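You operate a simulated robot arm through the tools that you are given. There is no shell and no other tool.

Carry out the task below with a simulated two-armed robot. There is one attempt and no reset: what you move stays moved.

TASK
Seal the last side of the square glass unit, then vent the dispenser and switch it off.
Fine: TURN to the bare side, hold SEAL for the whole side; vent till the gauge reads 0 and shut the vent again.

Only the result counts: the job must be done as asked and must still hold three seconds after the hand-in. Knocking over, shifting, dropping, spilling or breaking anything else fails it. Lids that push on must go on centred and level and be pressed home; caps that screw on are set level and turned clockwise until they are tight.

THE ROBOT
Two 7-joint arms with fingered hands on one trunk that stands fixed in place. Base frame: the origin is at the foot of the trunk, x ahead of it, y to its left, z up. Units: mm, degrees, N and s.
The left shoulder is at [73, 157, 1184], the right one opposite. With the tool pointing down near the work surface each hand reaches from about 440 to 880 mm from the base axis, measured 20 degrees to its own side. Payload 4 kg a hand.
The TCP of each hand is the grasp point between the finger pads, 30 mm short of the fingertips. In the tool frame z runs along the fingers and y along their closing line. Largest opening 104 mm; the body of the gripper starts 35 mm behind the TCP. The gripper is a hand of 3 fingers: y runs from the thumb to the fingers, the wrist lies at [-15, -104, -178] in the tool frame, and closing takes about 1.5 s.
Orientation is that of the tool frame in the base frame, as a unit quaternion [x, y, z, w]. With the fingers straight down and the wrist toward the robot, the tool's x, y and z point along [0, 1, 0], [1, 0, 0] and [0, 0, -1] of the base frame.

THE INTERFACE
- The arms move only by the tool drive_tool. It takes "left_steps", "right_steps" or both (then of equal length, played together; a hand with none holds still); each is one flat list of numbers, 7 for each row, row after row: the closure, from 0 (fully open) to 1 (shut), then the shift along the tool's x, y, z in cm, then the turn, a rotation vector about the tool's x, y, z in degrees. In form: [grip, x, y, z, rx, ry, rz, grip, x, y, z, rx, ry, rz, ...]. A call has 1 to 20 rows; each row is the pose to reach, as a shift and turn from the pose commanded when the call began, along the tool's axes at that moment. Each row takes 0.2 s and may step no farther than 50 mm and 8.6 degrees from the row before; otherwise, or with a gripper value out of range, the whole call is refused. A pose out of reach is approached as far as the arm can. The call stops where the force on the tool passes 40 N (or 10 N more than at its start, if that is more) or the arm is blocked; 0.2 s more then pass. Each finger travels about 153 mm/s and halts on what it meets, pressing with about 25 N; the grip force reading is that of the motor and also rises with nothing between the fingers. The clock runs only during rows and for 0.2 s after the last one: add rows that repeat a pose to give the fingers time. The reply holds the time, the measured pose of the TCP, the force on the tool along the base axes, the opening and the grip force, in the units named above and with some noise, with the torque about the TCP (base axes, N m) and any sound that the robot's microphone picked up.
- Cameras (640 x 400 px; columns grow to the right, rows downward): "scene" is now at [128.4, 56.5, 1423.2]; the picture's right is [0.57, -0.82, 0.00], its down [-0.38, -0.26, -0.89] and it looks along [0.73, 0.51, -0.46] (base axes); focal length 358 px, centre (320, 200). "left" rides on the left gripper at [-64, -94, -117] in its tool frame; the picture's right is [-0.72, -0.33, 0.61], its down [0.64, -0.65, 0.40] and it looks along [0.27, 0.68, 0.68] (tool axes); focal length 238 px, centre (320, 200). "right" rides on the right gripper at [64, -94, -117] in its tool frame; the picture's right is [-0.72, 0.33, -0.61], its down [-0.64, -0.65, 0.40] and it looks along [-0.27, 0.68, 0.68] (tool axes); focal length 238 px, centre (320, 200).
- grab_frame(camera): a new picture of that camera. The clock stands still meanwhile.
- raise_lower(by): slides the trunk up (or, below 0, down) by that many mm; the arms and the scene camera ride with it, the base frame stays. It gives what a move gives, with no picture.
- set_grasp(shape, hand): the hand has 3 fingers and takes this shape, open, in about a second: jaw (thumb against the fingers, like two jaws); tri (thumb and two fingers); tip (a fingertip pinch); poke (one finger out to press); point (the index stretched); flat (the hand flat); cup (the hand cupped); fist (a fist). The gripper value then closes the fingers along that shape, each until it touches; the sizes above hold for jaw. It gives what a move gives, with no picture.
- turn_head(pan, tilt): turns the head with the scene camera to pan (to the left, within 86 degrees either way) and tilt (down, from -29 to 69), counted from straight ahead of the robot. It gives what a move gives.
- locate(camera, pixels): there is no depth. For up to 12 entries [column, row, z] of the newest picture of that camera ("zoom" is the newest enlarged one), the place [x, y] in the base frame at which the ray of that pixel passes the height z, good to about 3 mm. The clock stands still meanwhile.
- inspect(camera, box): a new picture of the part [left, top, right, bottom] of that camera's present view, enlarged. The clock stands still meanwhile.
- job_done(): hands the job in; it is judged then, once.

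Unless the task says otherwise, let go and move clear before handing in.

The tools are called as a command line: name --argument value ..., lists and objects as JSON in quotes. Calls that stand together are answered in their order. drive_tool: Moves the arms, as the interface text tells. Its arguments: {"type":"object","properties":{"left_steps":{"type":"array"},"right_steps":{"type":"array"}},"required":[]} The other tools are called the same way: raise_lower (by) slides the trunk up or down; set_grasp (shape, hand) gives the hand a shape; turn_head (pan, tilt) turns the head that bears the scene camera; grab_frame (camera) takes a picture; locate (camera, pixels) gives the place at which the rays of pixels pass given heights; inspect (camera, box) takes an enlarged picture of a part of a camera's view; job_done () hands the job in.

At the start:

```text
clock: 0.0
left_tool_pos: [402.3, 418.4, 1265.4]
left_ee_rot: [0.708, 0.707, -0.001, 0.0]
left_wrist_force: [0.7, 0.3, 0.7]
left_moment: [0.0, -0.03, 0.0]
left_grip_width: 103.6
left_finger_force: 0.0
left_shape: jaw
right_tool_pos: [571.5, 53.6, 1237.5]
right_ee_rot: [0.706, 0.708, 0.0, 0.0]
right_wrist_force: [0.6, -0.3, -1.1]
right_moment: [0.0, 0.02, -0.02]
right_grip_width: 103.5
right_finger_force: 0.0
right_shape: jaw
trunk travel left (down, up): [-600.0, 340.0]
head pan, tilt: [34.7, 27.1]
```

scene: 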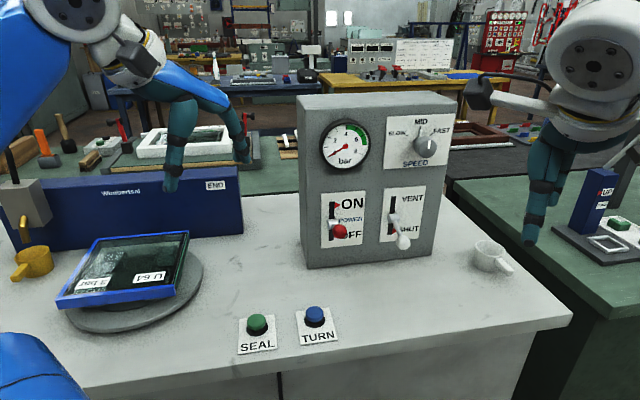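
right: 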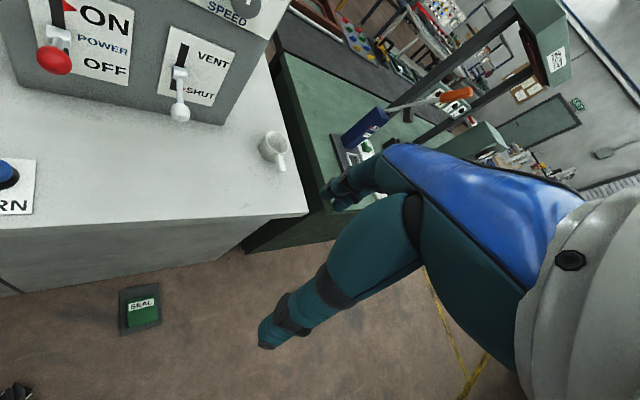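
left: 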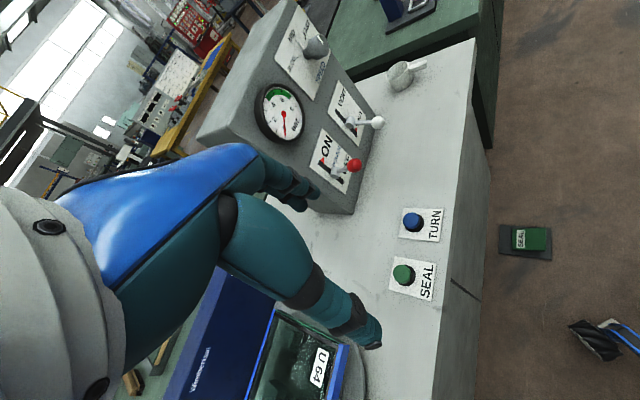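

The scene shows the square glass unit on a turntable (about 130,270), SEAL/TURN buttons (257,325 / 315,317), and a console with a gauge, speed knob, power lever and vent lever. I'll zoom in on these before moving.

inspect --camera "scene" --box '[290, 80, 470, 280]'

inspect --camera "scene" --box '[0, 160, 260, 340]'

inspect --camera "scene" --box '[210, 280, 370, 380]'

```text
2.00 times, centred on (380, 180) of scene
```

zoom: 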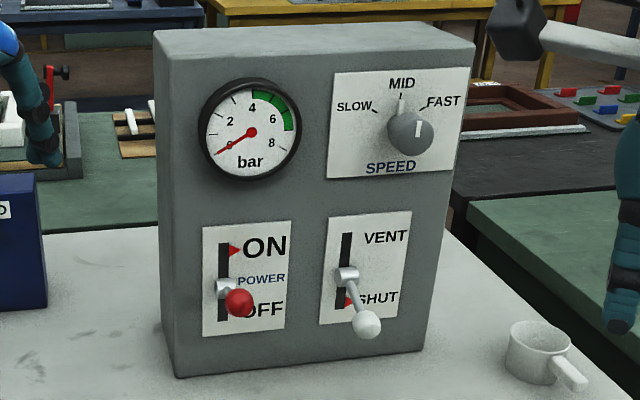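

```text
2.22 times, centred on (130, 250) of scene
```

zoom: 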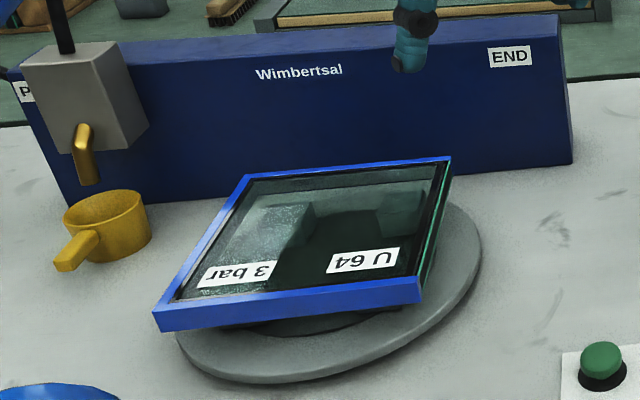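

```text
4.00 times, centred on (290, 330) of scene
```

zoom: 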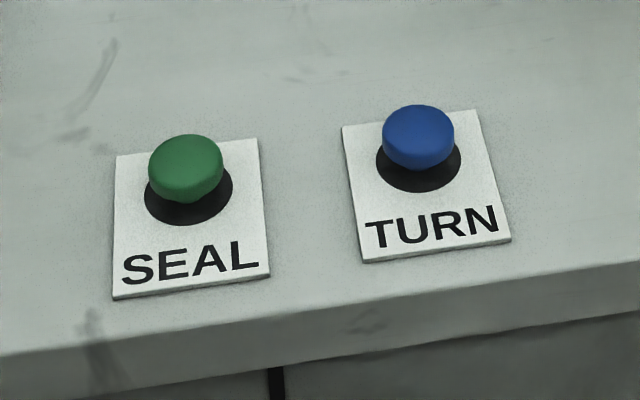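

The gauge needle (about 350,145) seems near 0 and I'm not sure of the lever states, so I'll zoom in on the gauge and levers from several cameras.

inspect --camera "scene" --box '[310, 110, 382, 180]'

inspect --camera "left" --box '[230, 20, 450, 220]'

inspect --camera "right" --box '[0, 0, 300, 220]'

inspect --camera "scene" --box '[310, 180, 430, 270]'

```text
5.71 times, centred on (346, 145) of scene
```

zoom: 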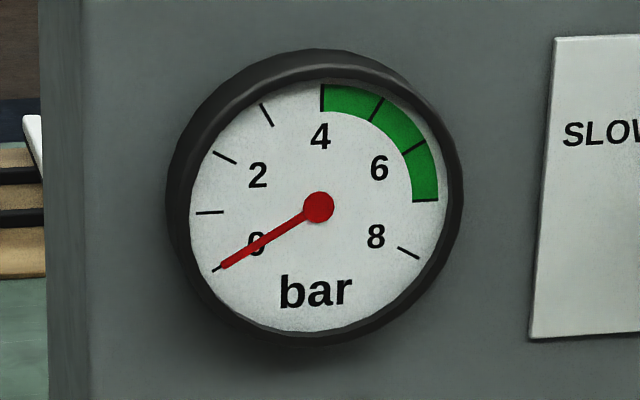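

```text
2.00 times, centred on (340, 120) of left
```

zoom: 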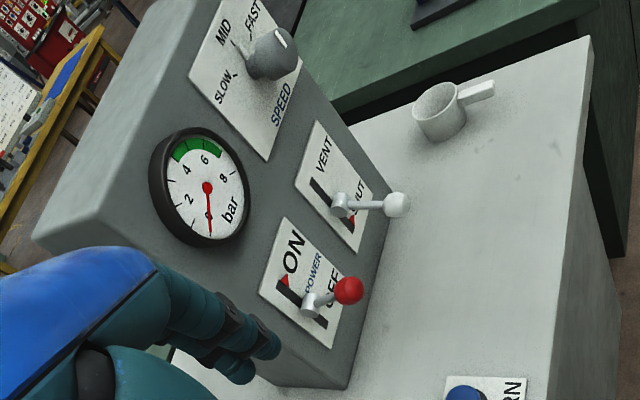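

```text
1.82 times, centred on (150, 110) of right
```

zoom: 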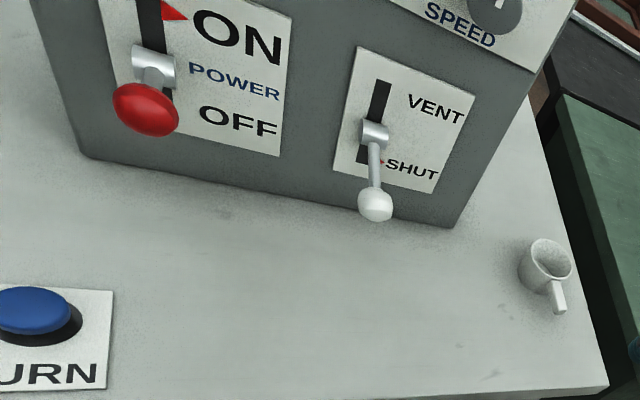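

```text
4.44 times, centred on (370, 225) of scene
```

zoom: 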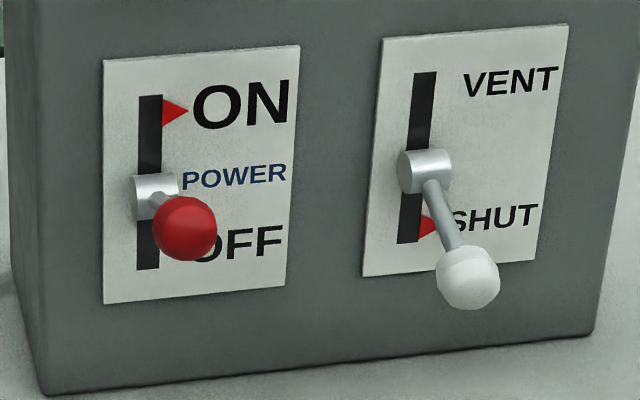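

The needle (scene 350,145) sits at 0 with the red flags showing POWER at ON and VENT at SHUT. I'll turn the head left to see the full dispenser carriage and the unit on its turntable.

turn_head --pan 52 --tilt 32

grab_frame --camera "scene"

```text
clock: 0.8
left_tool_pos: [402.0, 417.9, 1267.1]
left_ee_rot: [0.707, 0.707, 0.0, 0.0]
left_wrist_force: [0.6, 0.4, 0.7]
left_moment: [0.0, 0.0, -0.01]
left_grip_width: 103.5
left_finger_force: 0.0
left_shape: jaw
right_tool_pos: [570.0, 51.4, 1238.5]
right_ee_rot: [0.707, 0.707, 0.0, 0.0]
right_wrist_force: [-1.0, 0.2, 0.3]
right_moment: [0.01, 0.02, 0.0]
right_grip_width: 103.7
right_finger_force: 0.0
right_shape: jaw
trunk travel left (down, up): [-600.0, 340.0]
head pan, tilt: [52.0, 32.0]
```

```text
taken
```

scene: 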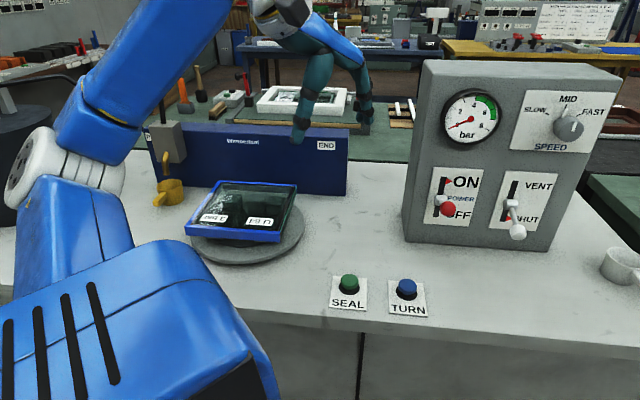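

The arm partly blocks the view. I'll zoom in on the dispenser head/unit (about 150-350, 110-270) and the gauge (470,118) again to see whether it changed.

inspect --camera "scene" --box '[140, 110, 360, 270]'

inspect --camera "scene" --box '[410, 70, 620, 250]'

locate --camera "scene" --pixels '[[349, 283, 900], [407, 289, 900], [349, 283, 930], [407, 289, 930], [340, 383, 900], [330, 308, 900], [425, 317, 900]]'

```text
2.50 times, centred on (250, 190) of scene
```

zoom: 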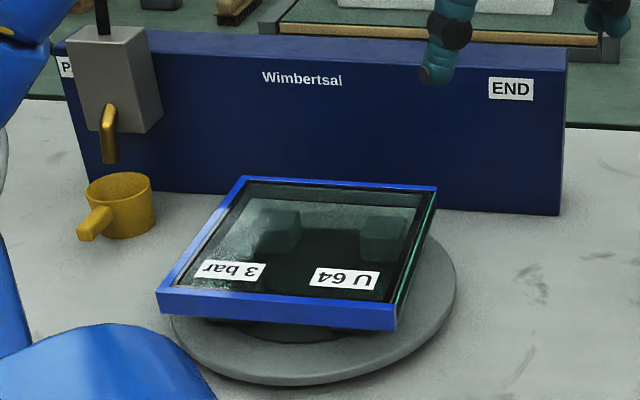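

```text
2.22 times, centred on (515, 160) of scene
```

zoom: 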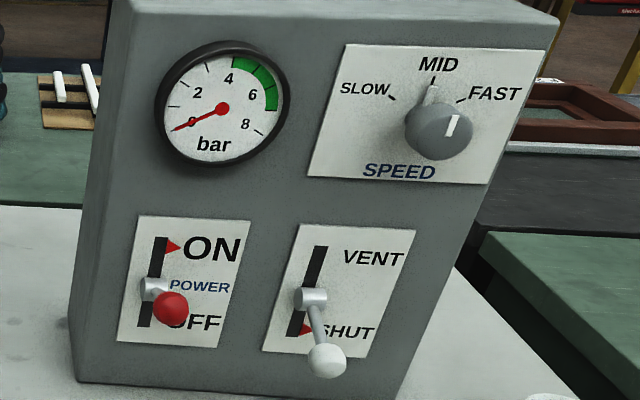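

```text
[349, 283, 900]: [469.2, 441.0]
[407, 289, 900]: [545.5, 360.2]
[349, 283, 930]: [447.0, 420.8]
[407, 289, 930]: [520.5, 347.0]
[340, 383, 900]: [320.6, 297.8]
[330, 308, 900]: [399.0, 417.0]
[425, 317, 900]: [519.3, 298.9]
```

The unit has blue sealed edges at the back, left and front; its right edge (zoom 415,250) is bare glass. POWER looks up/ON, VENT SHUT, and the gauge is at 0. I'll look around for other labels and instructions before acting.

turn_head --pan 10 --tilt 25

grab_frame --camera "scene"

inspect --camera "left" --box '[180, 270, 380, 400]'

```text
clock: 1.9
left_tool_pos: [401.5, 418.7, 1267.1]
left_ee_rot: [0.707, 0.707, 0.001, 0.0]
left_wrist_force: [-0.4, -0.2, -0.1]
left_moment: [0.0, -0.01, 0.0]
left_grip_width: 103.6
left_finger_force: 0.1
left_shape: jaw
right_tool_pos: [570.7, 53.1, 1237.6]
right_ee_rot: [0.707, 0.708, 0.001, 0.0]
right_wrist_force: [-0.4, 0.4, -0.5]
right_moment: [0.04, 0.01, 0.03]
right_grip_width: 103.6
right_finger_force: 0.0
right_shape: jaw
trunk travel left (down, up): [-600.0, 340.0]
head pan, tilt: [10.0, 25.0]
```

```text
taken
```

scene: 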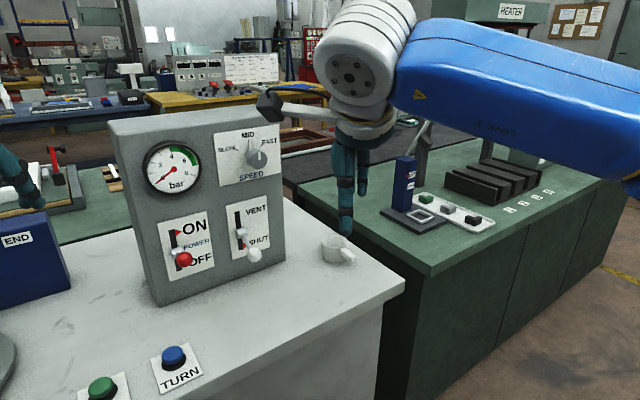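

```text
3.08 times, centred on (280, 335) of left
```

zoom: 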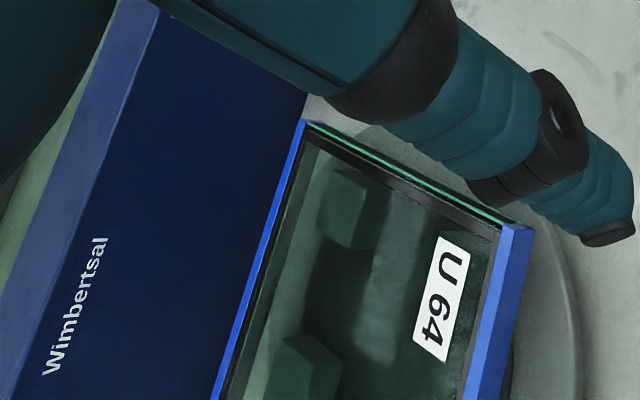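

The right bench belongs to other stations. I'll check the gauge (172,168) again now that time has passed, and locate the console and buttons.

inspect --camera "scene" --box '[100, 110, 300, 300]'

locate --camera "scene" --pixels '[[158, 305, 900], [285, 257, 900], [404, 287, 900], [334, 262, 900], [173, 355, 930], [101, 388, 930]]'

```text
2.11 times, centred on (200, 205) of scene
```

zoom: 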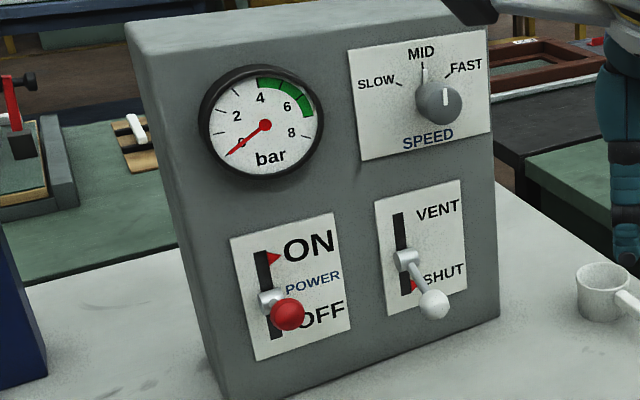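

```text
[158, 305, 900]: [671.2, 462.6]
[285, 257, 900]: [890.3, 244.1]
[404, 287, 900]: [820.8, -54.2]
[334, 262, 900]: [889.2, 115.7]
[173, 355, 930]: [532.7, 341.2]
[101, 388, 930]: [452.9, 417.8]
```

I need the table height, so I'll triangulate the same features seen in the left, right and scene cameras.

grab_frame --camera "left"

grab_frame --camera "right"

turn_head --pan 30 --tilt 40

grab_frame --camera "scene"

```text
taken
```

left: 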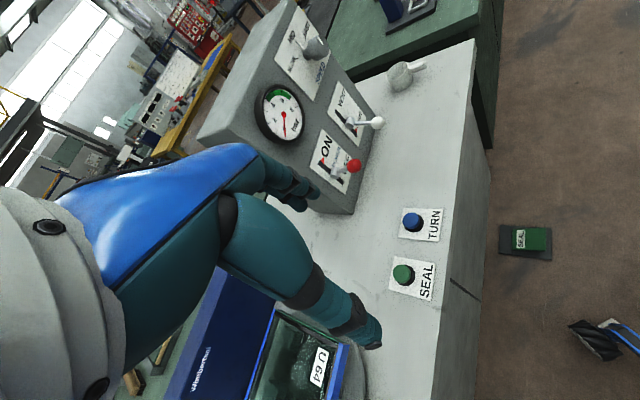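

```text
taken
```

right: 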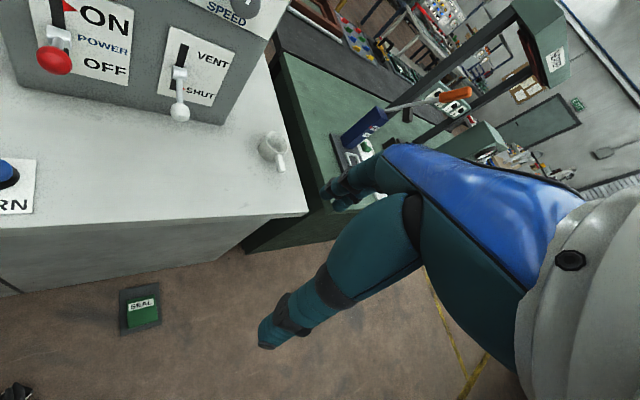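

```text
clock: 2.7
left_tool_pos: [400.3, 418.3, 1266.8]
left_ee_rot: [0.707, 0.707, 0.0, 0.0]
left_wrist_force: [0.4, 0.6, 0.1]
left_moment: [0.03, -0.01, 0.04]
left_grip_width: 103.6
left_finger_force: 0.0
left_shape: jaw
right_tool_pos: [570.6, 53.7, 1238.7]
right_ee_rot: [0.707, 0.707, 0.0, 0.001]
right_wrist_force: [-0.1, 0.0, -1.2]
right_moment: [0.0, 0.02, 0.01]
right_grip_width: 103.4
right_finger_force: 0.0
right_shape: jaw
trunk travel left (down, up): [-600.0, 340.0]
head pan, tilt: [30.0, 40.0]
```

```text
taken
```

scene: 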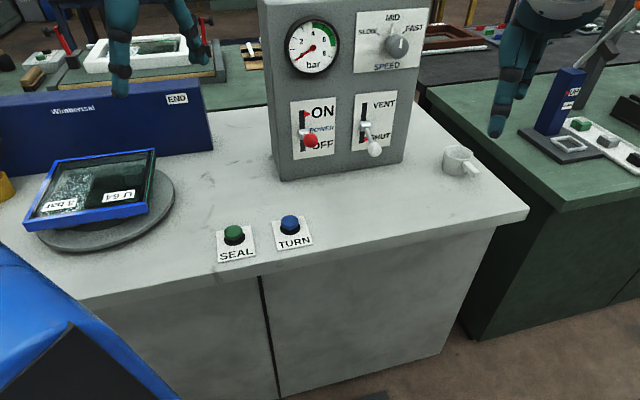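

Triangulating buttons, table corner and console corners from scene and hand cameras.

locate --camera "scene" --pixels '[[291, 224, 850], [291, 224, 950], [233, 233, 850], [233, 233, 950], [528, 209, 850], [528, 209, 950], [281, 181, 850], [281, 181, 950], [403, 160, 850], [403, 160, 950]]'

locate --camera "left" --pixels '[[412, 221, 850], [412, 221, 950], [403, 273, 850], [403, 273, 950], [350, 214, 850], [350, 214, 950]]'

locate --camera "right" --pixels '[[306, 213, 850], [306, 213, 950], [220, 124, 850], [220, 124, 950]]'

```text
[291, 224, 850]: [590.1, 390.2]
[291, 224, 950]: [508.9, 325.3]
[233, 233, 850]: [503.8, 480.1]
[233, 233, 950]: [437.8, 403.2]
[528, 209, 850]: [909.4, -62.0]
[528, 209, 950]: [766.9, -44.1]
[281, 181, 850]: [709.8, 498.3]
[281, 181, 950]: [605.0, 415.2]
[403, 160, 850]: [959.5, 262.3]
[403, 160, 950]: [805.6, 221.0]
```

```text
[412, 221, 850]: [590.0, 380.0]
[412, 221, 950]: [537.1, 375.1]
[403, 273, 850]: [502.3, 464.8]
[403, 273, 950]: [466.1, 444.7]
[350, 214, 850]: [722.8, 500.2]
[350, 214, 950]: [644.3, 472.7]
```

```text
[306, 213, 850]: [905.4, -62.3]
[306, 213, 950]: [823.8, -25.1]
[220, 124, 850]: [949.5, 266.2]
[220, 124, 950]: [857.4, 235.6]
```

Table top comes out near z=850. Now I'll triangulate the lever balls and pivots to determine which way the levers really point.

inspect --camera "scene" --box '[250, 0, 430, 190]'

locate --camera "left" --pixels '[[354, 166, 900], [354, 166, 1000], [334, 172, 900], [334, 172, 1000], [377, 122, 900], [377, 122, 1000], [350, 124, 900], [350, 124, 1000]]'

locate --camera "right" --pixels '[[55, 60, 900], [55, 60, 1000], [59, 36, 900], [59, 36, 1000], [180, 113, 900], [180, 113, 1000], [180, 75, 900], [180, 75, 1000]]'

```text
2.11 times, centred on (340, 95) of scene
```

zoom: 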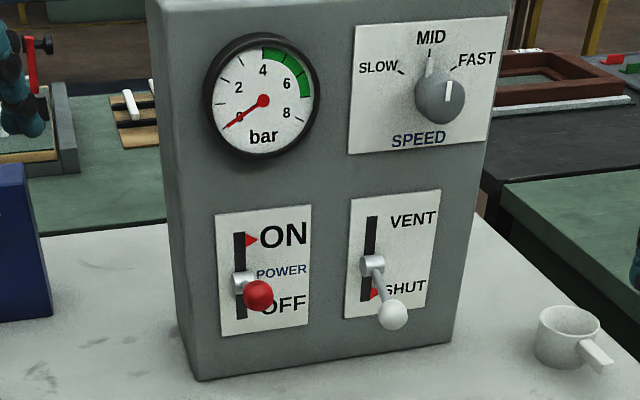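

```text
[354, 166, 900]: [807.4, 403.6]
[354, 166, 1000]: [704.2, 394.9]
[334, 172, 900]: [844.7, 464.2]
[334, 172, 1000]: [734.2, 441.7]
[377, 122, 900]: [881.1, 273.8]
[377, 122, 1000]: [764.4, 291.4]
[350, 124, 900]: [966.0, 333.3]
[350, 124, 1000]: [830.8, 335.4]
```

```text
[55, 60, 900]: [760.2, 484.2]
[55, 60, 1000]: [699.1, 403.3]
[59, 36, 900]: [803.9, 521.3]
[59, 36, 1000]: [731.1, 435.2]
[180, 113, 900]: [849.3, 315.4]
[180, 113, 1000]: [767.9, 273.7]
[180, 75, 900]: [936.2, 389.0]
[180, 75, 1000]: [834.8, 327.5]
```

The power ball triangulates at about (692,394,1012), above its pivot (z≈990): ON. The vent ball is at about (796,286,970), below its pivot: SHUT. I'll shape the left hand to poke for the buttons and look at where the finger is.

set_grasp --shape "poke" --hand "left"

grab_frame --camera "left"

turn_head --pan 45 --tilt 25

grab_frame --camera "scene"

```text
clock: 3.6
left_tool_pos: [401.7, 418.1, 1266.7]
left_ee_rot: [0.707, 0.707, 0.0, 0.0]
left_wrist_force: [-0.5, 0.4, -0.2]
left_moment: [-0.02, -0.02, -0.02]
left_grip_width: 0.3
left_finger_force: 0.0
left_shape: poke
right_tool_pos: [570.5, 53.2, 1238.3]
right_ee_rot: [0.706, 0.708, 0.0, 0.0]
right_wrist_force: [0.1, 0.8, 0.0]
right_moment: [-0.02, 0.01, -0.04]
right_grip_width: 103.4
right_finger_force: 0.1
right_shape: jaw
trunk travel left (down, up): [-600.0, 340.0]
head pan, tilt: [30.0, 40.0]
```

```text
taken
```

left: 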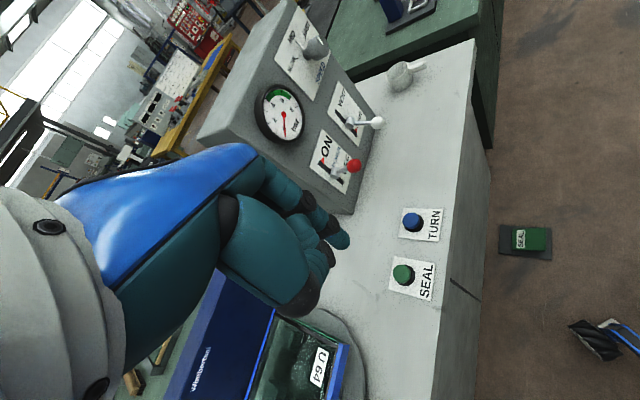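

```text
clock: 4.4
left_tool_pos: [402.0, 418.1, 1266.6]
left_ee_rot: [0.707, 0.707, 0.0, 0.0]
left_wrist_force: [0.4, -0.1, 0.0]
left_moment: [0.01, -0.01, 0.0]
left_grip_width: 0.0
left_finger_force: 0.0
left_shape: poke
right_tool_pos: [569.7, 53.8, 1237.8]
right_ee_rot: [0.707, 0.707, 0.0, 0.0]
right_wrist_force: [0.3, 0.3, -0.3]
right_moment: [-0.02, 0.04, 0.0]
right_grip_width: 103.5
right_finger_force: 0.0
right_shape: jaw
trunk travel left (down, up): [-600.0, 340.0]
head pan, tilt: [45.0, 25.0]
```

```text
taken
```

scene: 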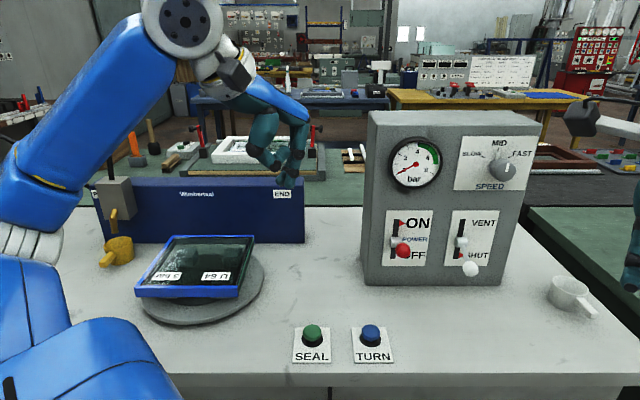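

I'll check the fingertip position by zooming on the hand (scene ~285,165; left ~343,243).

inspect --camera "scene" --box '[230, 70, 330, 220]'

inspect --camera "left" --box '[240, 150, 440, 330]'

locate --camera "left" --pixels '[[345, 243, 1236], [345, 243, 1246], [345, 243, 1226], [300, 312, 1236]]'

locate --camera "scene" --pixels '[[291, 183, 1236], [291, 183, 1246], [291, 183, 1226], [317, 352, 850], [372, 352, 850], [312, 330, 870], [370, 331, 870], [205, 322, 862], [263, 270, 862], [140, 310, 862]]'

```text
2.67 times, centred on (280, 145) of scene
```

zoom: 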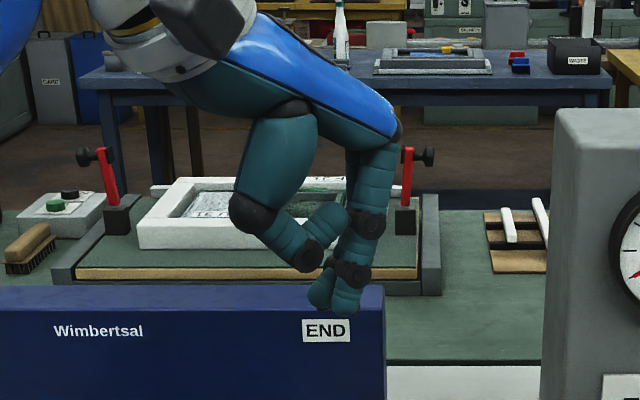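

```text
2.22 times, centred on (340, 240) of left
```

zoom: 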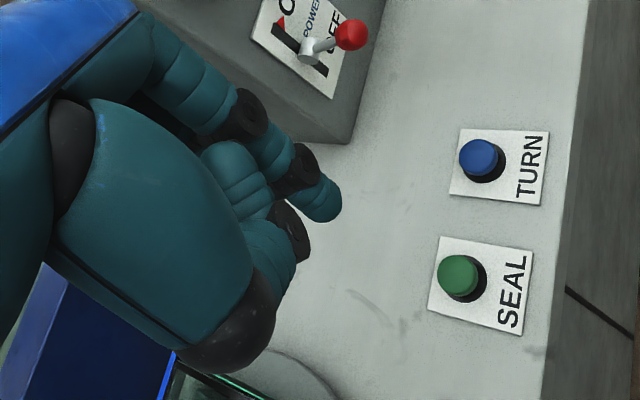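

```text
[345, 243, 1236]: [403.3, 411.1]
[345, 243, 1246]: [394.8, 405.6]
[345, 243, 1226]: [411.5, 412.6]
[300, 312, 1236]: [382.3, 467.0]
```

```text
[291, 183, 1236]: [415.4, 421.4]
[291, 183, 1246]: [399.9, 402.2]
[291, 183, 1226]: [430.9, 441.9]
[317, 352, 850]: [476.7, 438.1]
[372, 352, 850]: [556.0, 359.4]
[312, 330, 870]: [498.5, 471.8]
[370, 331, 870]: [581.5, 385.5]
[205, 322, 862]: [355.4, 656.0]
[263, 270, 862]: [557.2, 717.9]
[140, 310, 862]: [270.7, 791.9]
```

The poke fingertip sits about 30 mm below the TCP, near (404,411,1237); TURN's top is at about (576,380,877). I'll move the left hand to hover over TURN with the tip about 45 mm above it.

drive_tool --left_steps '[0, -0.3, 1.7, 3.1, 0, 0, 0, 0, -0.6, 3.4, 6.2, 0, 0, 0, 0, -0.9, 5.1, 9.3, 0, 0, 0, 0, -1.2, 6.8, 12.4, 0, 0, 0, 0, -1.5, 8.5, 15.5, 0, 0, 0, 0, -1.8, 10.2, 18.6, 0, 0, 0, 0, -2.1, 11.9, 21.7, 0, 0, 0, 0, -2.4, 13.6, 24.8, 0, 0, 0, 0, -2.7, 15.3, 27.9, 0, 0, 0, 0, -3.1, 17.2, 31.0, 0, 0, 0, 0, -3.1, 17.2, 31.0, 0, 0, 0]'

grab_frame --camera "left"

grab_frame --camera "scene"

```text
clock: 6.8
left_tool_pos: [571.3, 385.8, 959.1]
left_ee_rot: [0.707, 0.707, 0.0, 0.0]
left_wrist_force: [-0.3, 0.3, 0.2]
left_moment: [0.0, 0.02, 0.0]
left_grip_width: 0.0
left_finger_force: 0.2
left_shape: poke
right_tool_pos: [570.2, 53.9, 1237.3]
right_ee_rot: [0.707, 0.707, 0.001, 0.0]
right_wrist_force: [0.0, -0.2, -0.1]
right_moment: [0.02, 0.03, -0.03]
right_grip_width: 103.5
right_finger_force: 0.1
right_shape: jaw
trunk travel left (down, up): [-600.0, 340.0]
head pan, tilt: [45.0, 25.0]
```

```text
taken
```

left: 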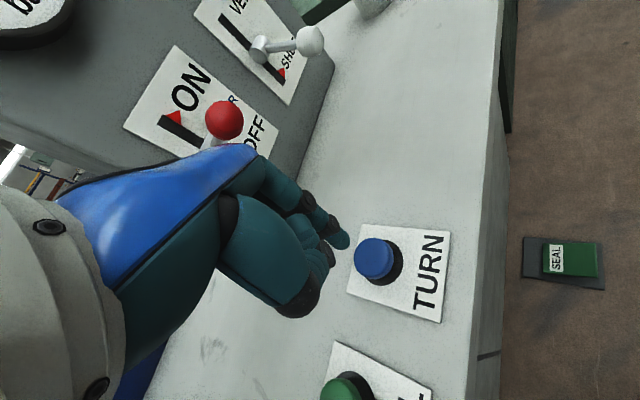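

```text
taken
```

scene: 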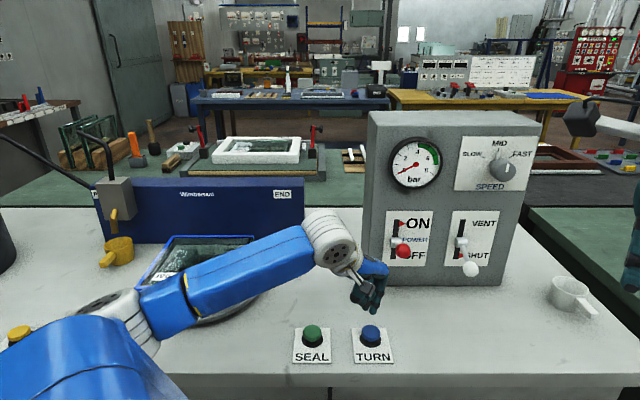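

The fingertip hovers near TURN (left 340,240 vs button 375,258). The forearm passes near the unit and there's a yellow item at scene (18,335); I'll zoom in to check clearances.

inspect --camera "scene" --box '[0, 180, 320, 400]'

inspect --camera "scene" --box '[280, 230, 420, 380]'

locate --camera "left" --pixels '[[343, 240, 929], [375, 256, 877], [375, 256, 870], [343, 386, 877]]'

```text
1.82 times, centred on (160, 290) of scene
```

zoom: 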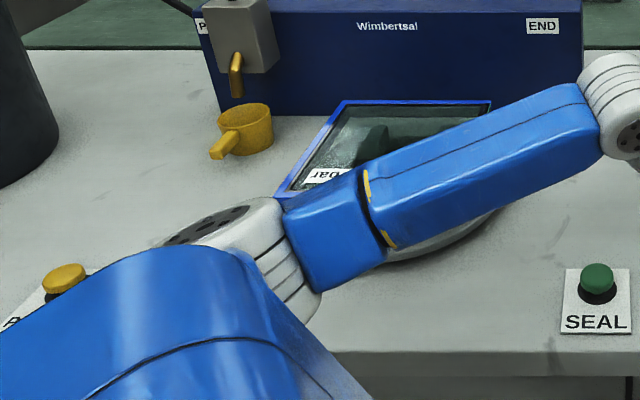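

```text
2.67 times, centred on (350, 305) of scene
```

zoom: 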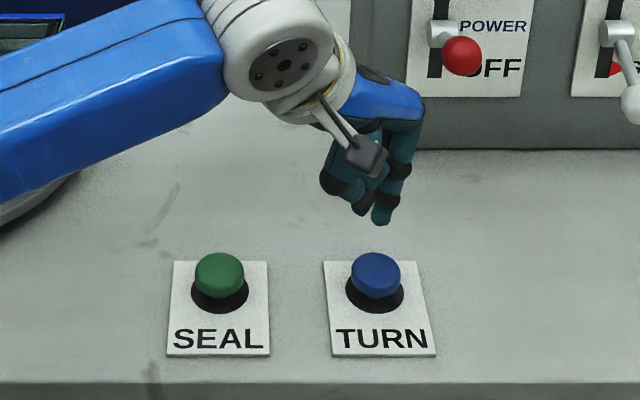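

```text
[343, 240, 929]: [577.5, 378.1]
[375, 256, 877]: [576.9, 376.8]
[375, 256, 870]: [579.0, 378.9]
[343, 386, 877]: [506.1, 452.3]
```

There's a third, yellow button with a "P…" label at scene zoom (65,280), mostly hidden by the arm. I'll turn the head to read it.

turn_head --pan 78 --tilt 40

grab_frame --camera "scene"

```text
clock: 7.8
left_tool_pos: [571.8, 386.0, 957.8]
left_ee_rot: [0.707, 0.707, 0.0, 0.0]
left_wrist_force: [-0.3, -0.3, -0.3]
left_moment: [0.01, 0.0, 0.01]
left_grip_width: 0.2
left_finger_force: 0.0
left_shape: poke
right_tool_pos: [569.8, 52.2, 1237.8]
right_ee_rot: [0.707, 0.708, 0.001, 0.0]
right_wrist_force: [-1.4, 0.6, -1.0]
right_moment: [0.02, 0.02, 0.02]
right_grip_width: 103.7
right_finger_force: 0.1
right_shape: jaw
trunk travel left (down, up): [-600.0, 340.0]
head pan, tilt: [78.0, 40.0]
```

```text
taken
```

scene: 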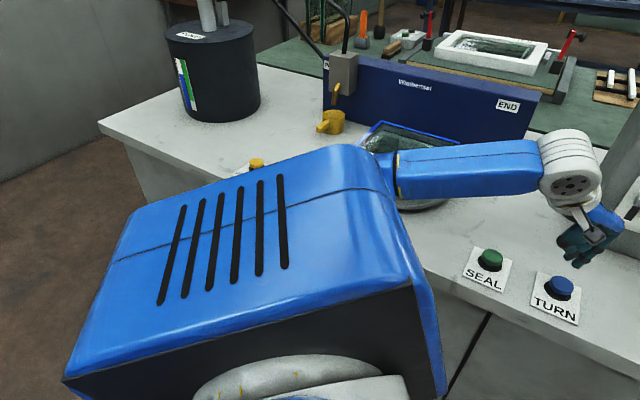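

A drum stands at (213,72) with a label, and the yellow button is at (257,164). I'll zoom in on both.

inspect --camera "scene" --box '[160, 0, 290, 180]'

inspect --camera "scene" --box '[220, 140, 300, 190]'

locate --camera "scene" --pixels '[[257, 163, 877], [213, 122, 850], [335, 132, 850]]'

```text
2.22 times, centred on (225, 90) of scene
```

zoom: 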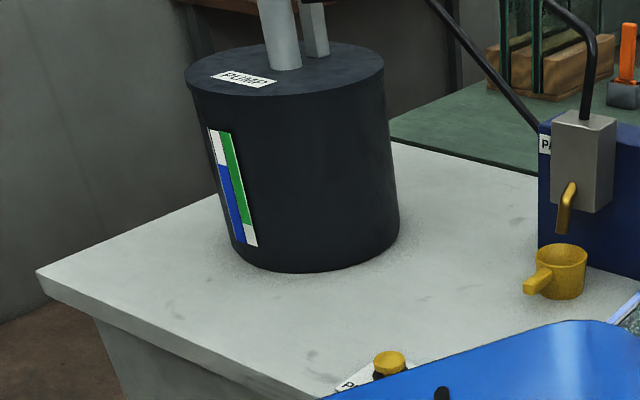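

```text
8.00 times, centred on (260, 165) of scene
```

zoom: 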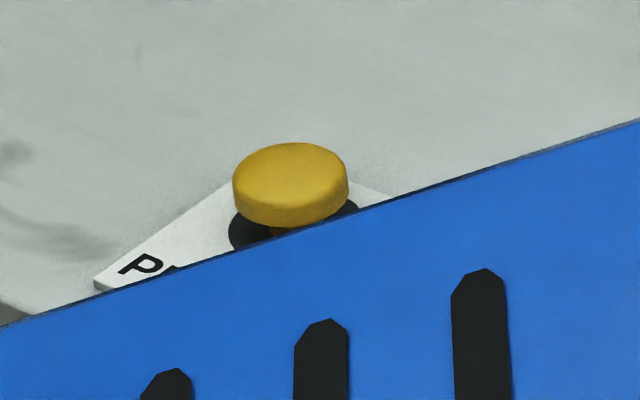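

```text
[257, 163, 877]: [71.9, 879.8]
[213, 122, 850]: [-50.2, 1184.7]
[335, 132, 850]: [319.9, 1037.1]
```

The drum is labelled PUMP with a blue/green sight strip. I'll look up at its top, and move my head to see the whole thing.

turn_head --pan 86 --tilt 20

grab_frame --camera "scene"

inspect --camera "scene" --box '[180, 40, 360, 240]'

```text
clock: 8.6
left_tool_pos: [572.0, 386.4, 957.6]
left_ee_rot: [0.707, 0.707, 0.0, 0.0]
left_wrist_force: [-0.3, 0.5, -0.1]
left_moment: [0.0, -0.04, 0.03]
left_grip_width: 0.0
left_finger_force: 0.1
left_shape: poke
right_tool_pos: [570.1, 52.5, 1238.6]
right_ee_rot: [0.707, 0.707, 0.0, 0.001]
right_wrist_force: [-0.5, -1.3, -0.1]
right_moment: [-0.02, 0.01, -0.02]
right_grip_width: 103.4
right_finger_force: 0.2
right_shape: jaw
trunk travel left (down, up): [-600.0, 340.0]
head pan, tilt: [85.9, 20.0]
```

```text
taken
```

scene: 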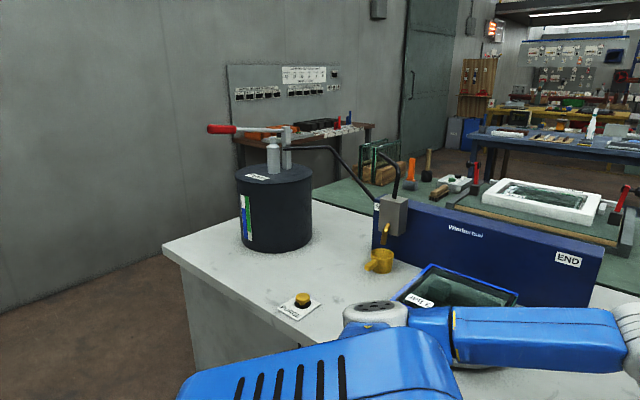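

```text
2.00 times, centred on (270, 140) of scene
```

zoom: 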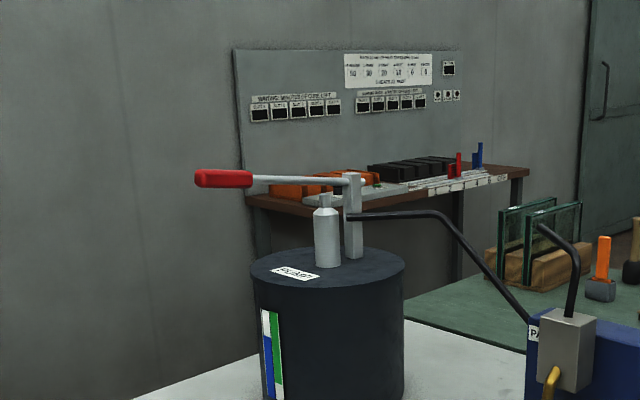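

A hand pump with a red handle (zoom 225,178) stands on the drum. I'll zoom in on the yellow button's label, the drum strip, and the wall notice.

inspect --camera "scene" --box '[270, 280, 340, 330]'

inspect --camera "scene" --box '[225, 150, 325, 260]'

inspect --camera "scene" --box '[225, 60, 345, 110]'

inspect --camera "scene" --box '[360, 180, 620, 320]'

```text
8.00 times, centred on (305, 305) of scene
```

zoom: 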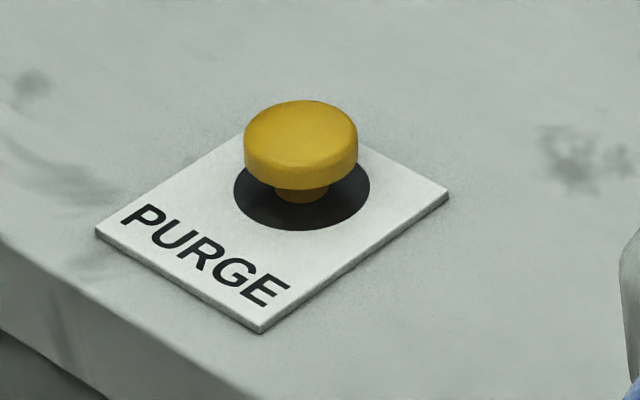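

```text
3.64 times, centred on (275, 205) of scene
```

zoom: 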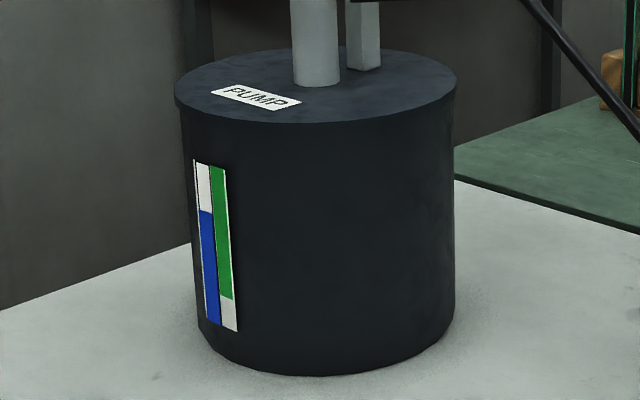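

```text
5.33 times, centred on (285, 85) of scene
```

zoom: 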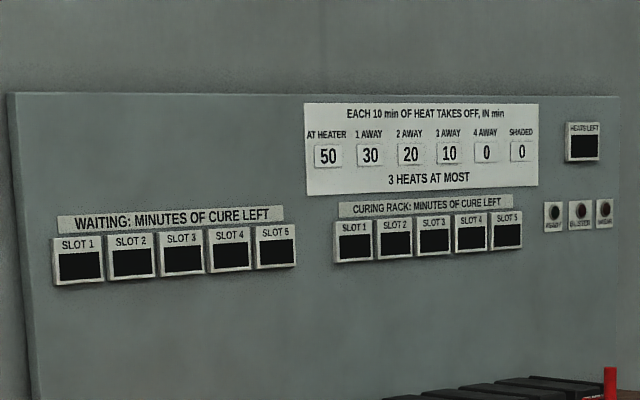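

```text
2.46 times, centred on (490, 250) of scene
```

zoom: 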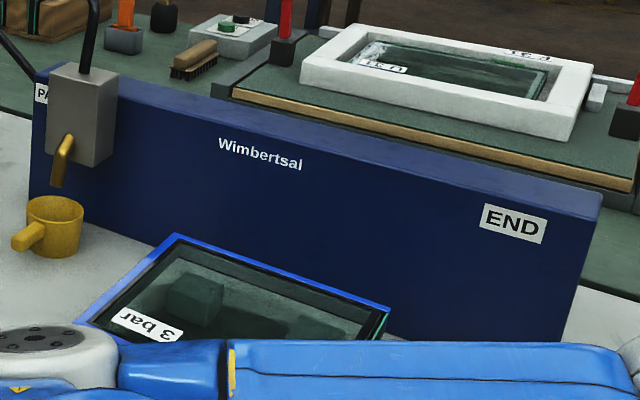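

The yellow button reads PURGE. The wall board is for another station. I'll measure how far the pump and its red handle are, since the gauge is at zero.

locate --camera "scene" --pixels '[[275, 252, 850], [242, 238, 850], [312, 240, 850], [302, 300, 877], [385, 272, 850], [380, 258, 890], [383, 238, 960], [162, 250, 850], [220, 129, 1250], [220, 129, 1200], [286, 173, 1100]]'

```text
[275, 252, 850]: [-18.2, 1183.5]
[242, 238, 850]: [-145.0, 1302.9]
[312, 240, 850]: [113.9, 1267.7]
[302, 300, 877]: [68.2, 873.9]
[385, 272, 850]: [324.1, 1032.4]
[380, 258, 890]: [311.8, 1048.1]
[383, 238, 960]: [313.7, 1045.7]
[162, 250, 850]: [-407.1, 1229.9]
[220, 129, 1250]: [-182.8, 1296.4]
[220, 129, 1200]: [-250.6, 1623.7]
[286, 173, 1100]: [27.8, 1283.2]
```

The pump handle is about 1.2 m from the shoulder, out of reach, so it isn't part of my job. I'll look back at the unit and gauge, then press TURN gently once.

turn_head --pan 50 --tilt 30

drive_tool --left_steps '[0, 0, 0.3, 2.5, 0, 0, 0, 0, 0, 0.3, 4.4, 0, 0, 0]'

grab_frame --camera "scene"

grab_frame --camera "left"

```text
clock: 9.6
left_tool_pos: [571.6, 385.9, 958.3]
left_ee_rot: [0.707, 0.707, 0.0, -0.001]
left_wrist_force: [0.6, 0.0, -0.1]
left_moment: [0.02, -0.01, 0.04]
left_grip_width: 0.0
left_finger_force: 0.0
left_shape: poke
right_tool_pos: [569.9, 54.1, 1238.0]
right_ee_rot: [0.706, 0.708, 0.001, 0.001]
right_wrist_force: [0.8, -0.8, -0.1]
right_moment: [0.0, -0.01, -0.01]
right_grip_width: 103.6
right_finger_force: 0.1
right_shape: jaw
trunk travel left (down, up): [-600.0, 340.0]
head pan, tilt: [50.0, 30.0]
```

```text
clock: 10.2
left_tool_pos: [574.1, 388.8, 915.7]
left_ee_rot: [0.707, 0.707, 0.0, -0.001]
left_wrist_force: [0.0, -0.4, 0.1]
left_moment: [0.01, 0.01, 0.01]
left_grip_width: 0.1
left_finger_force: 0.0
left_shape: poke
right_tool_pos: [569.3, 52.7, 1237.2]
right_ee_rot: [0.706, 0.708, 0.0, 0.0]
right_wrist_force: [-0.7, 0.1, 0.6]
right_moment: [0.01, -0.01, 0.02]
right_grip_width: 103.6
right_finger_force: 0.0
right_shape: jaw
trunk travel left (down, up): [-600.0, 340.0]
head pan, tilt: [50.0, 30.0]
```

```text
taken
```

scene: 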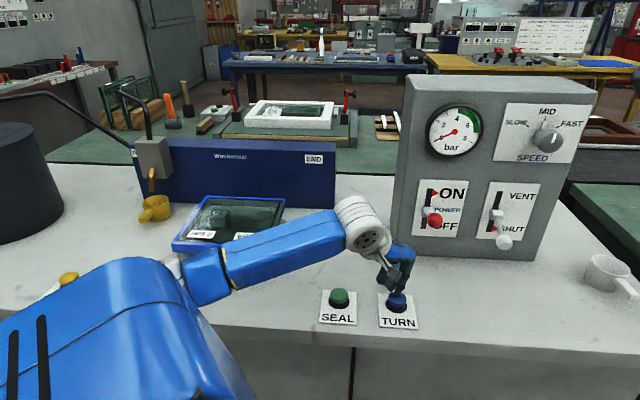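

```text
taken
```

left: 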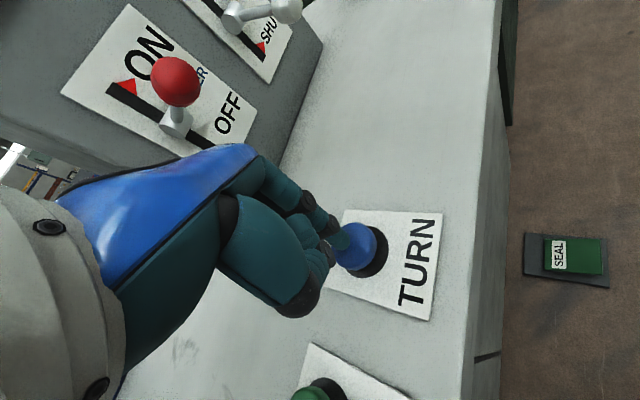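

The fingertip (left 345,240) is right over the blue TURN cap (357,248), tip z≈886. I'll press down in small steps and lift again.

drive_tool --left_steps '[0, 0, 0, 0.5, 0, 0, 0, 0, 0, 0, 0.9, 0, 0, 0, 0, 0, 0, 1.3, 0, 0, 0]'

inspect --camera "scene" --box '[130, 120, 430, 340]'

```text
clock: 11.0
left_tool_pos: [575.4, 387.5, 903.6]
left_ee_rot: [0.707, 0.707, 0.001, 0.0]
left_wrist_force: [0.4, -1.4, 3.7]
left_moment: [0.0, 0.03, 0.0]
left_grip_width: 0.0
left_finger_force: 0.0
left_shape: poke
right_tool_pos: [570.2, 51.5, 1239.0]
right_ee_rot: [0.706, 0.708, 0.0, 0.0]
right_wrist_force: [-0.6, 0.4, 0.3]
right_moment: [0.01, 0.03, 0.03]
right_grip_width: 103.3
right_finger_force: 0.0
right_shape: jaw
trunk travel left (down, up): [-600.0, 340.0]
head pan, tilt: [50.0, 30.0]
heard: click
```

```text
1.82 times, centred on (280, 230) of scene
```

zoom: 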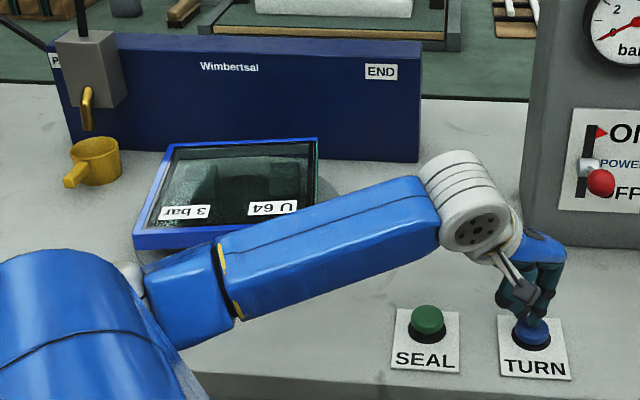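

A click was heard at TCP z=904 with about 4 N; the unit appears to have begun turning slightly. I'll release and watch.

drive_tool --left_steps '[0, 0, 0, -1.5, 0, 0, 0, 0, 0, 0, -3.0, 0, 0, 0]'

grab_frame --camera "scene"

inspect --camera "scene" --box '[130, 120, 430, 340]'

```text
clock: 11.6
left_tool_pos: [575.4, 387.0, 931.1]
left_ee_rot: [0.707, 0.707, 0.0, 0.0]
left_wrist_force: [-0.6, -0.1, 0.1]
left_moment: [0.01, 0.01, -0.01]
left_grip_width: 0.2
left_finger_force: 0.1
left_shape: poke
right_tool_pos: [569.6, 53.0, 1238.2]
right_ee_rot: [0.707, 0.707, 0.0, 0.0]
right_wrist_force: [-0.5, 0.6, 0.2]
right_moment: [0.04, 0.04, -0.01]
right_grip_width: 103.3
right_finger_force: 0.0
right_shape: jaw
trunk travel left (down, up): [-600.0, 340.0]
head pan, tilt: [50.0, 30.0]
```

```text
taken
```

scene: 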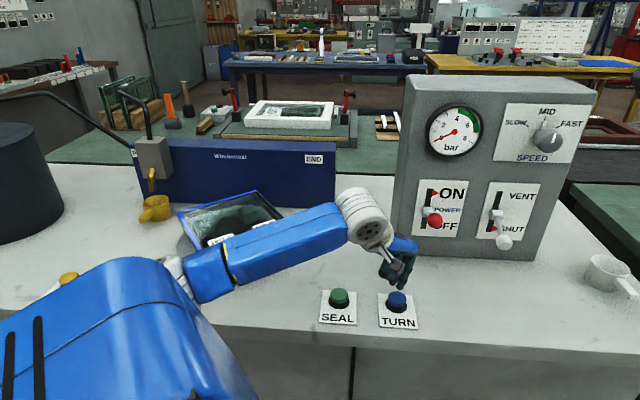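

```text
1.82 times, centred on (280, 230) of scene
```

zoom: 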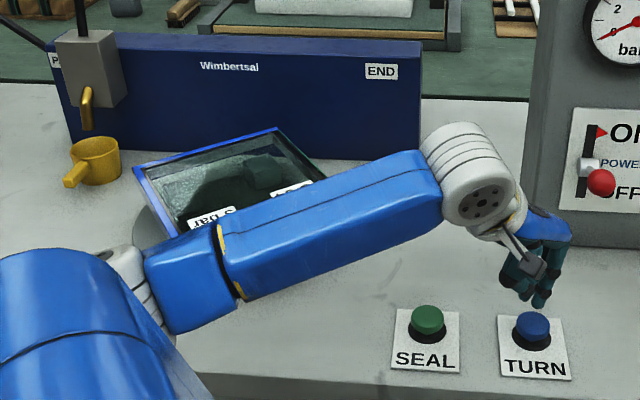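

The unit is turning counter-clockwise on its own after one press (back corner moved from zoom 318,138 to 277,128). I'll wait for it to finish its step.

drive_tool --left_steps '[0, 0, 0, 0, 0, 0, 0, 0, 0, 0, 0, 0, 0, 0, 0, 0, 0, 0, 0, 0, 0, 0, 0, 0, 0, 0, 0, 0, 0, 0, 0, 0, 0, 0, 0]'

inspect --camera "scene" --box '[130, 120, 430, 340]'

```text
clock: 12.8
left_tool_pos: [576.4, 387.5, 932.4]
left_ee_rot: [0.707, 0.707, 0.0, -0.001]
left_wrist_force: [0.6, -0.5, -0.2]
left_moment: [0.02, 0.0, -0.01]
left_grip_width: 0.0
left_finger_force: 0.1
left_shape: poke
right_tool_pos: [570.5, 53.5, 1237.1]
right_ee_rot: [0.706, 0.708, 0.0, 0.0]
right_wrist_force: [0.4, 0.1, -0.5]
right_moment: [0.0, -0.02, -0.01]
right_grip_width: 103.6
right_finger_force: 0.0
right_shape: jaw
trunk travel left (down, up): [-600.0, 340.0]
head pan, tilt: [50.0, 30.0]
```

```text
1.82 times, centred on (280, 230) of scene
```

zoom: 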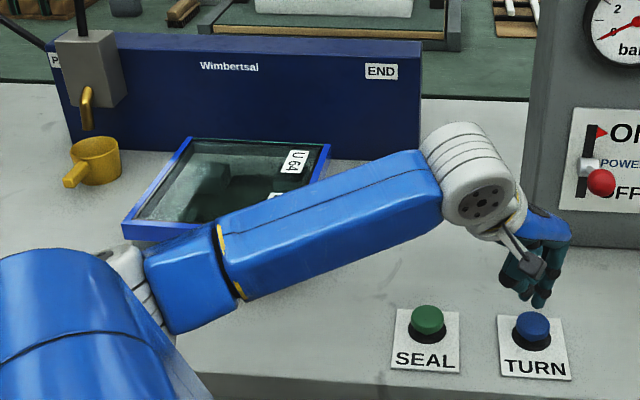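

The unit has turned about 90°: the back edge (zoom 260,140) now appears bare and faces the beam. I'll zoom in closely to confirm, and check the gauge.

inspect --camera "scene" --box '[180, 180, 320, 260]'

inspect --camera "scene" --box '[400, 80, 600, 270]'

```text
4.57 times, centred on (250, 220) of scene
```

zoom: 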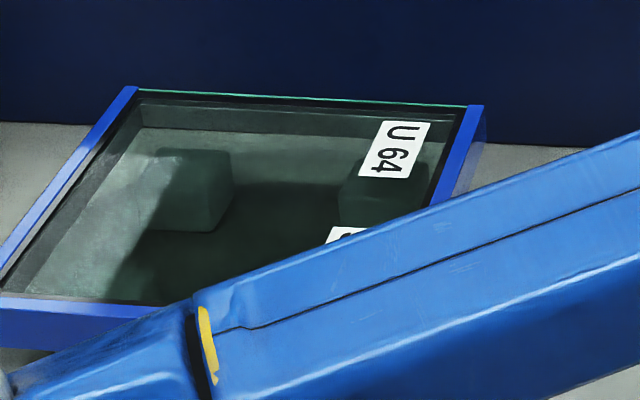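

```text
2.11 times, centred on (500, 175) of scene
```

zoom: 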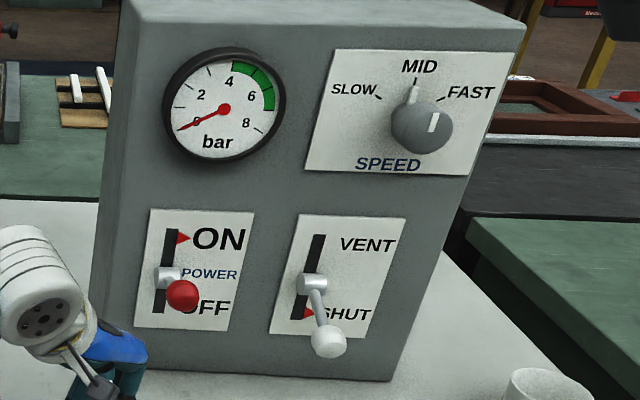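

The bare edge (zoom 300,95) faces the beam; gauge still 0. Before sealing I want to make sure the nozzle's path along the beam clears my forearm, so I'll locate the beam ends and unit edges.

locate --camera "scene" --pixels '[[337, 205, 850], [145, 212, 850], [205, 197, 920], [286, 203, 920], [180, 247, 920], [314, 159, 1000], [153, 180, 960], [175, 270, 1000], [175, 270, 1100]]'

grab_frame --camera "scene"

```text
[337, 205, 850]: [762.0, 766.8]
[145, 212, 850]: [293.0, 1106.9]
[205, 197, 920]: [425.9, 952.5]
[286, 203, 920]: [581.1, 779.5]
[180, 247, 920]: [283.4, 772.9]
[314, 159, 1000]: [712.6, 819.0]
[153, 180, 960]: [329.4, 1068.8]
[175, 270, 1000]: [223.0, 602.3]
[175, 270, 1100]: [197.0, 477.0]
```

```text
taken
```

scene: 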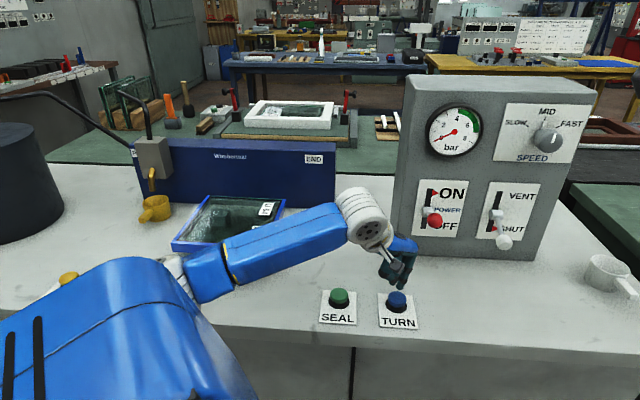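

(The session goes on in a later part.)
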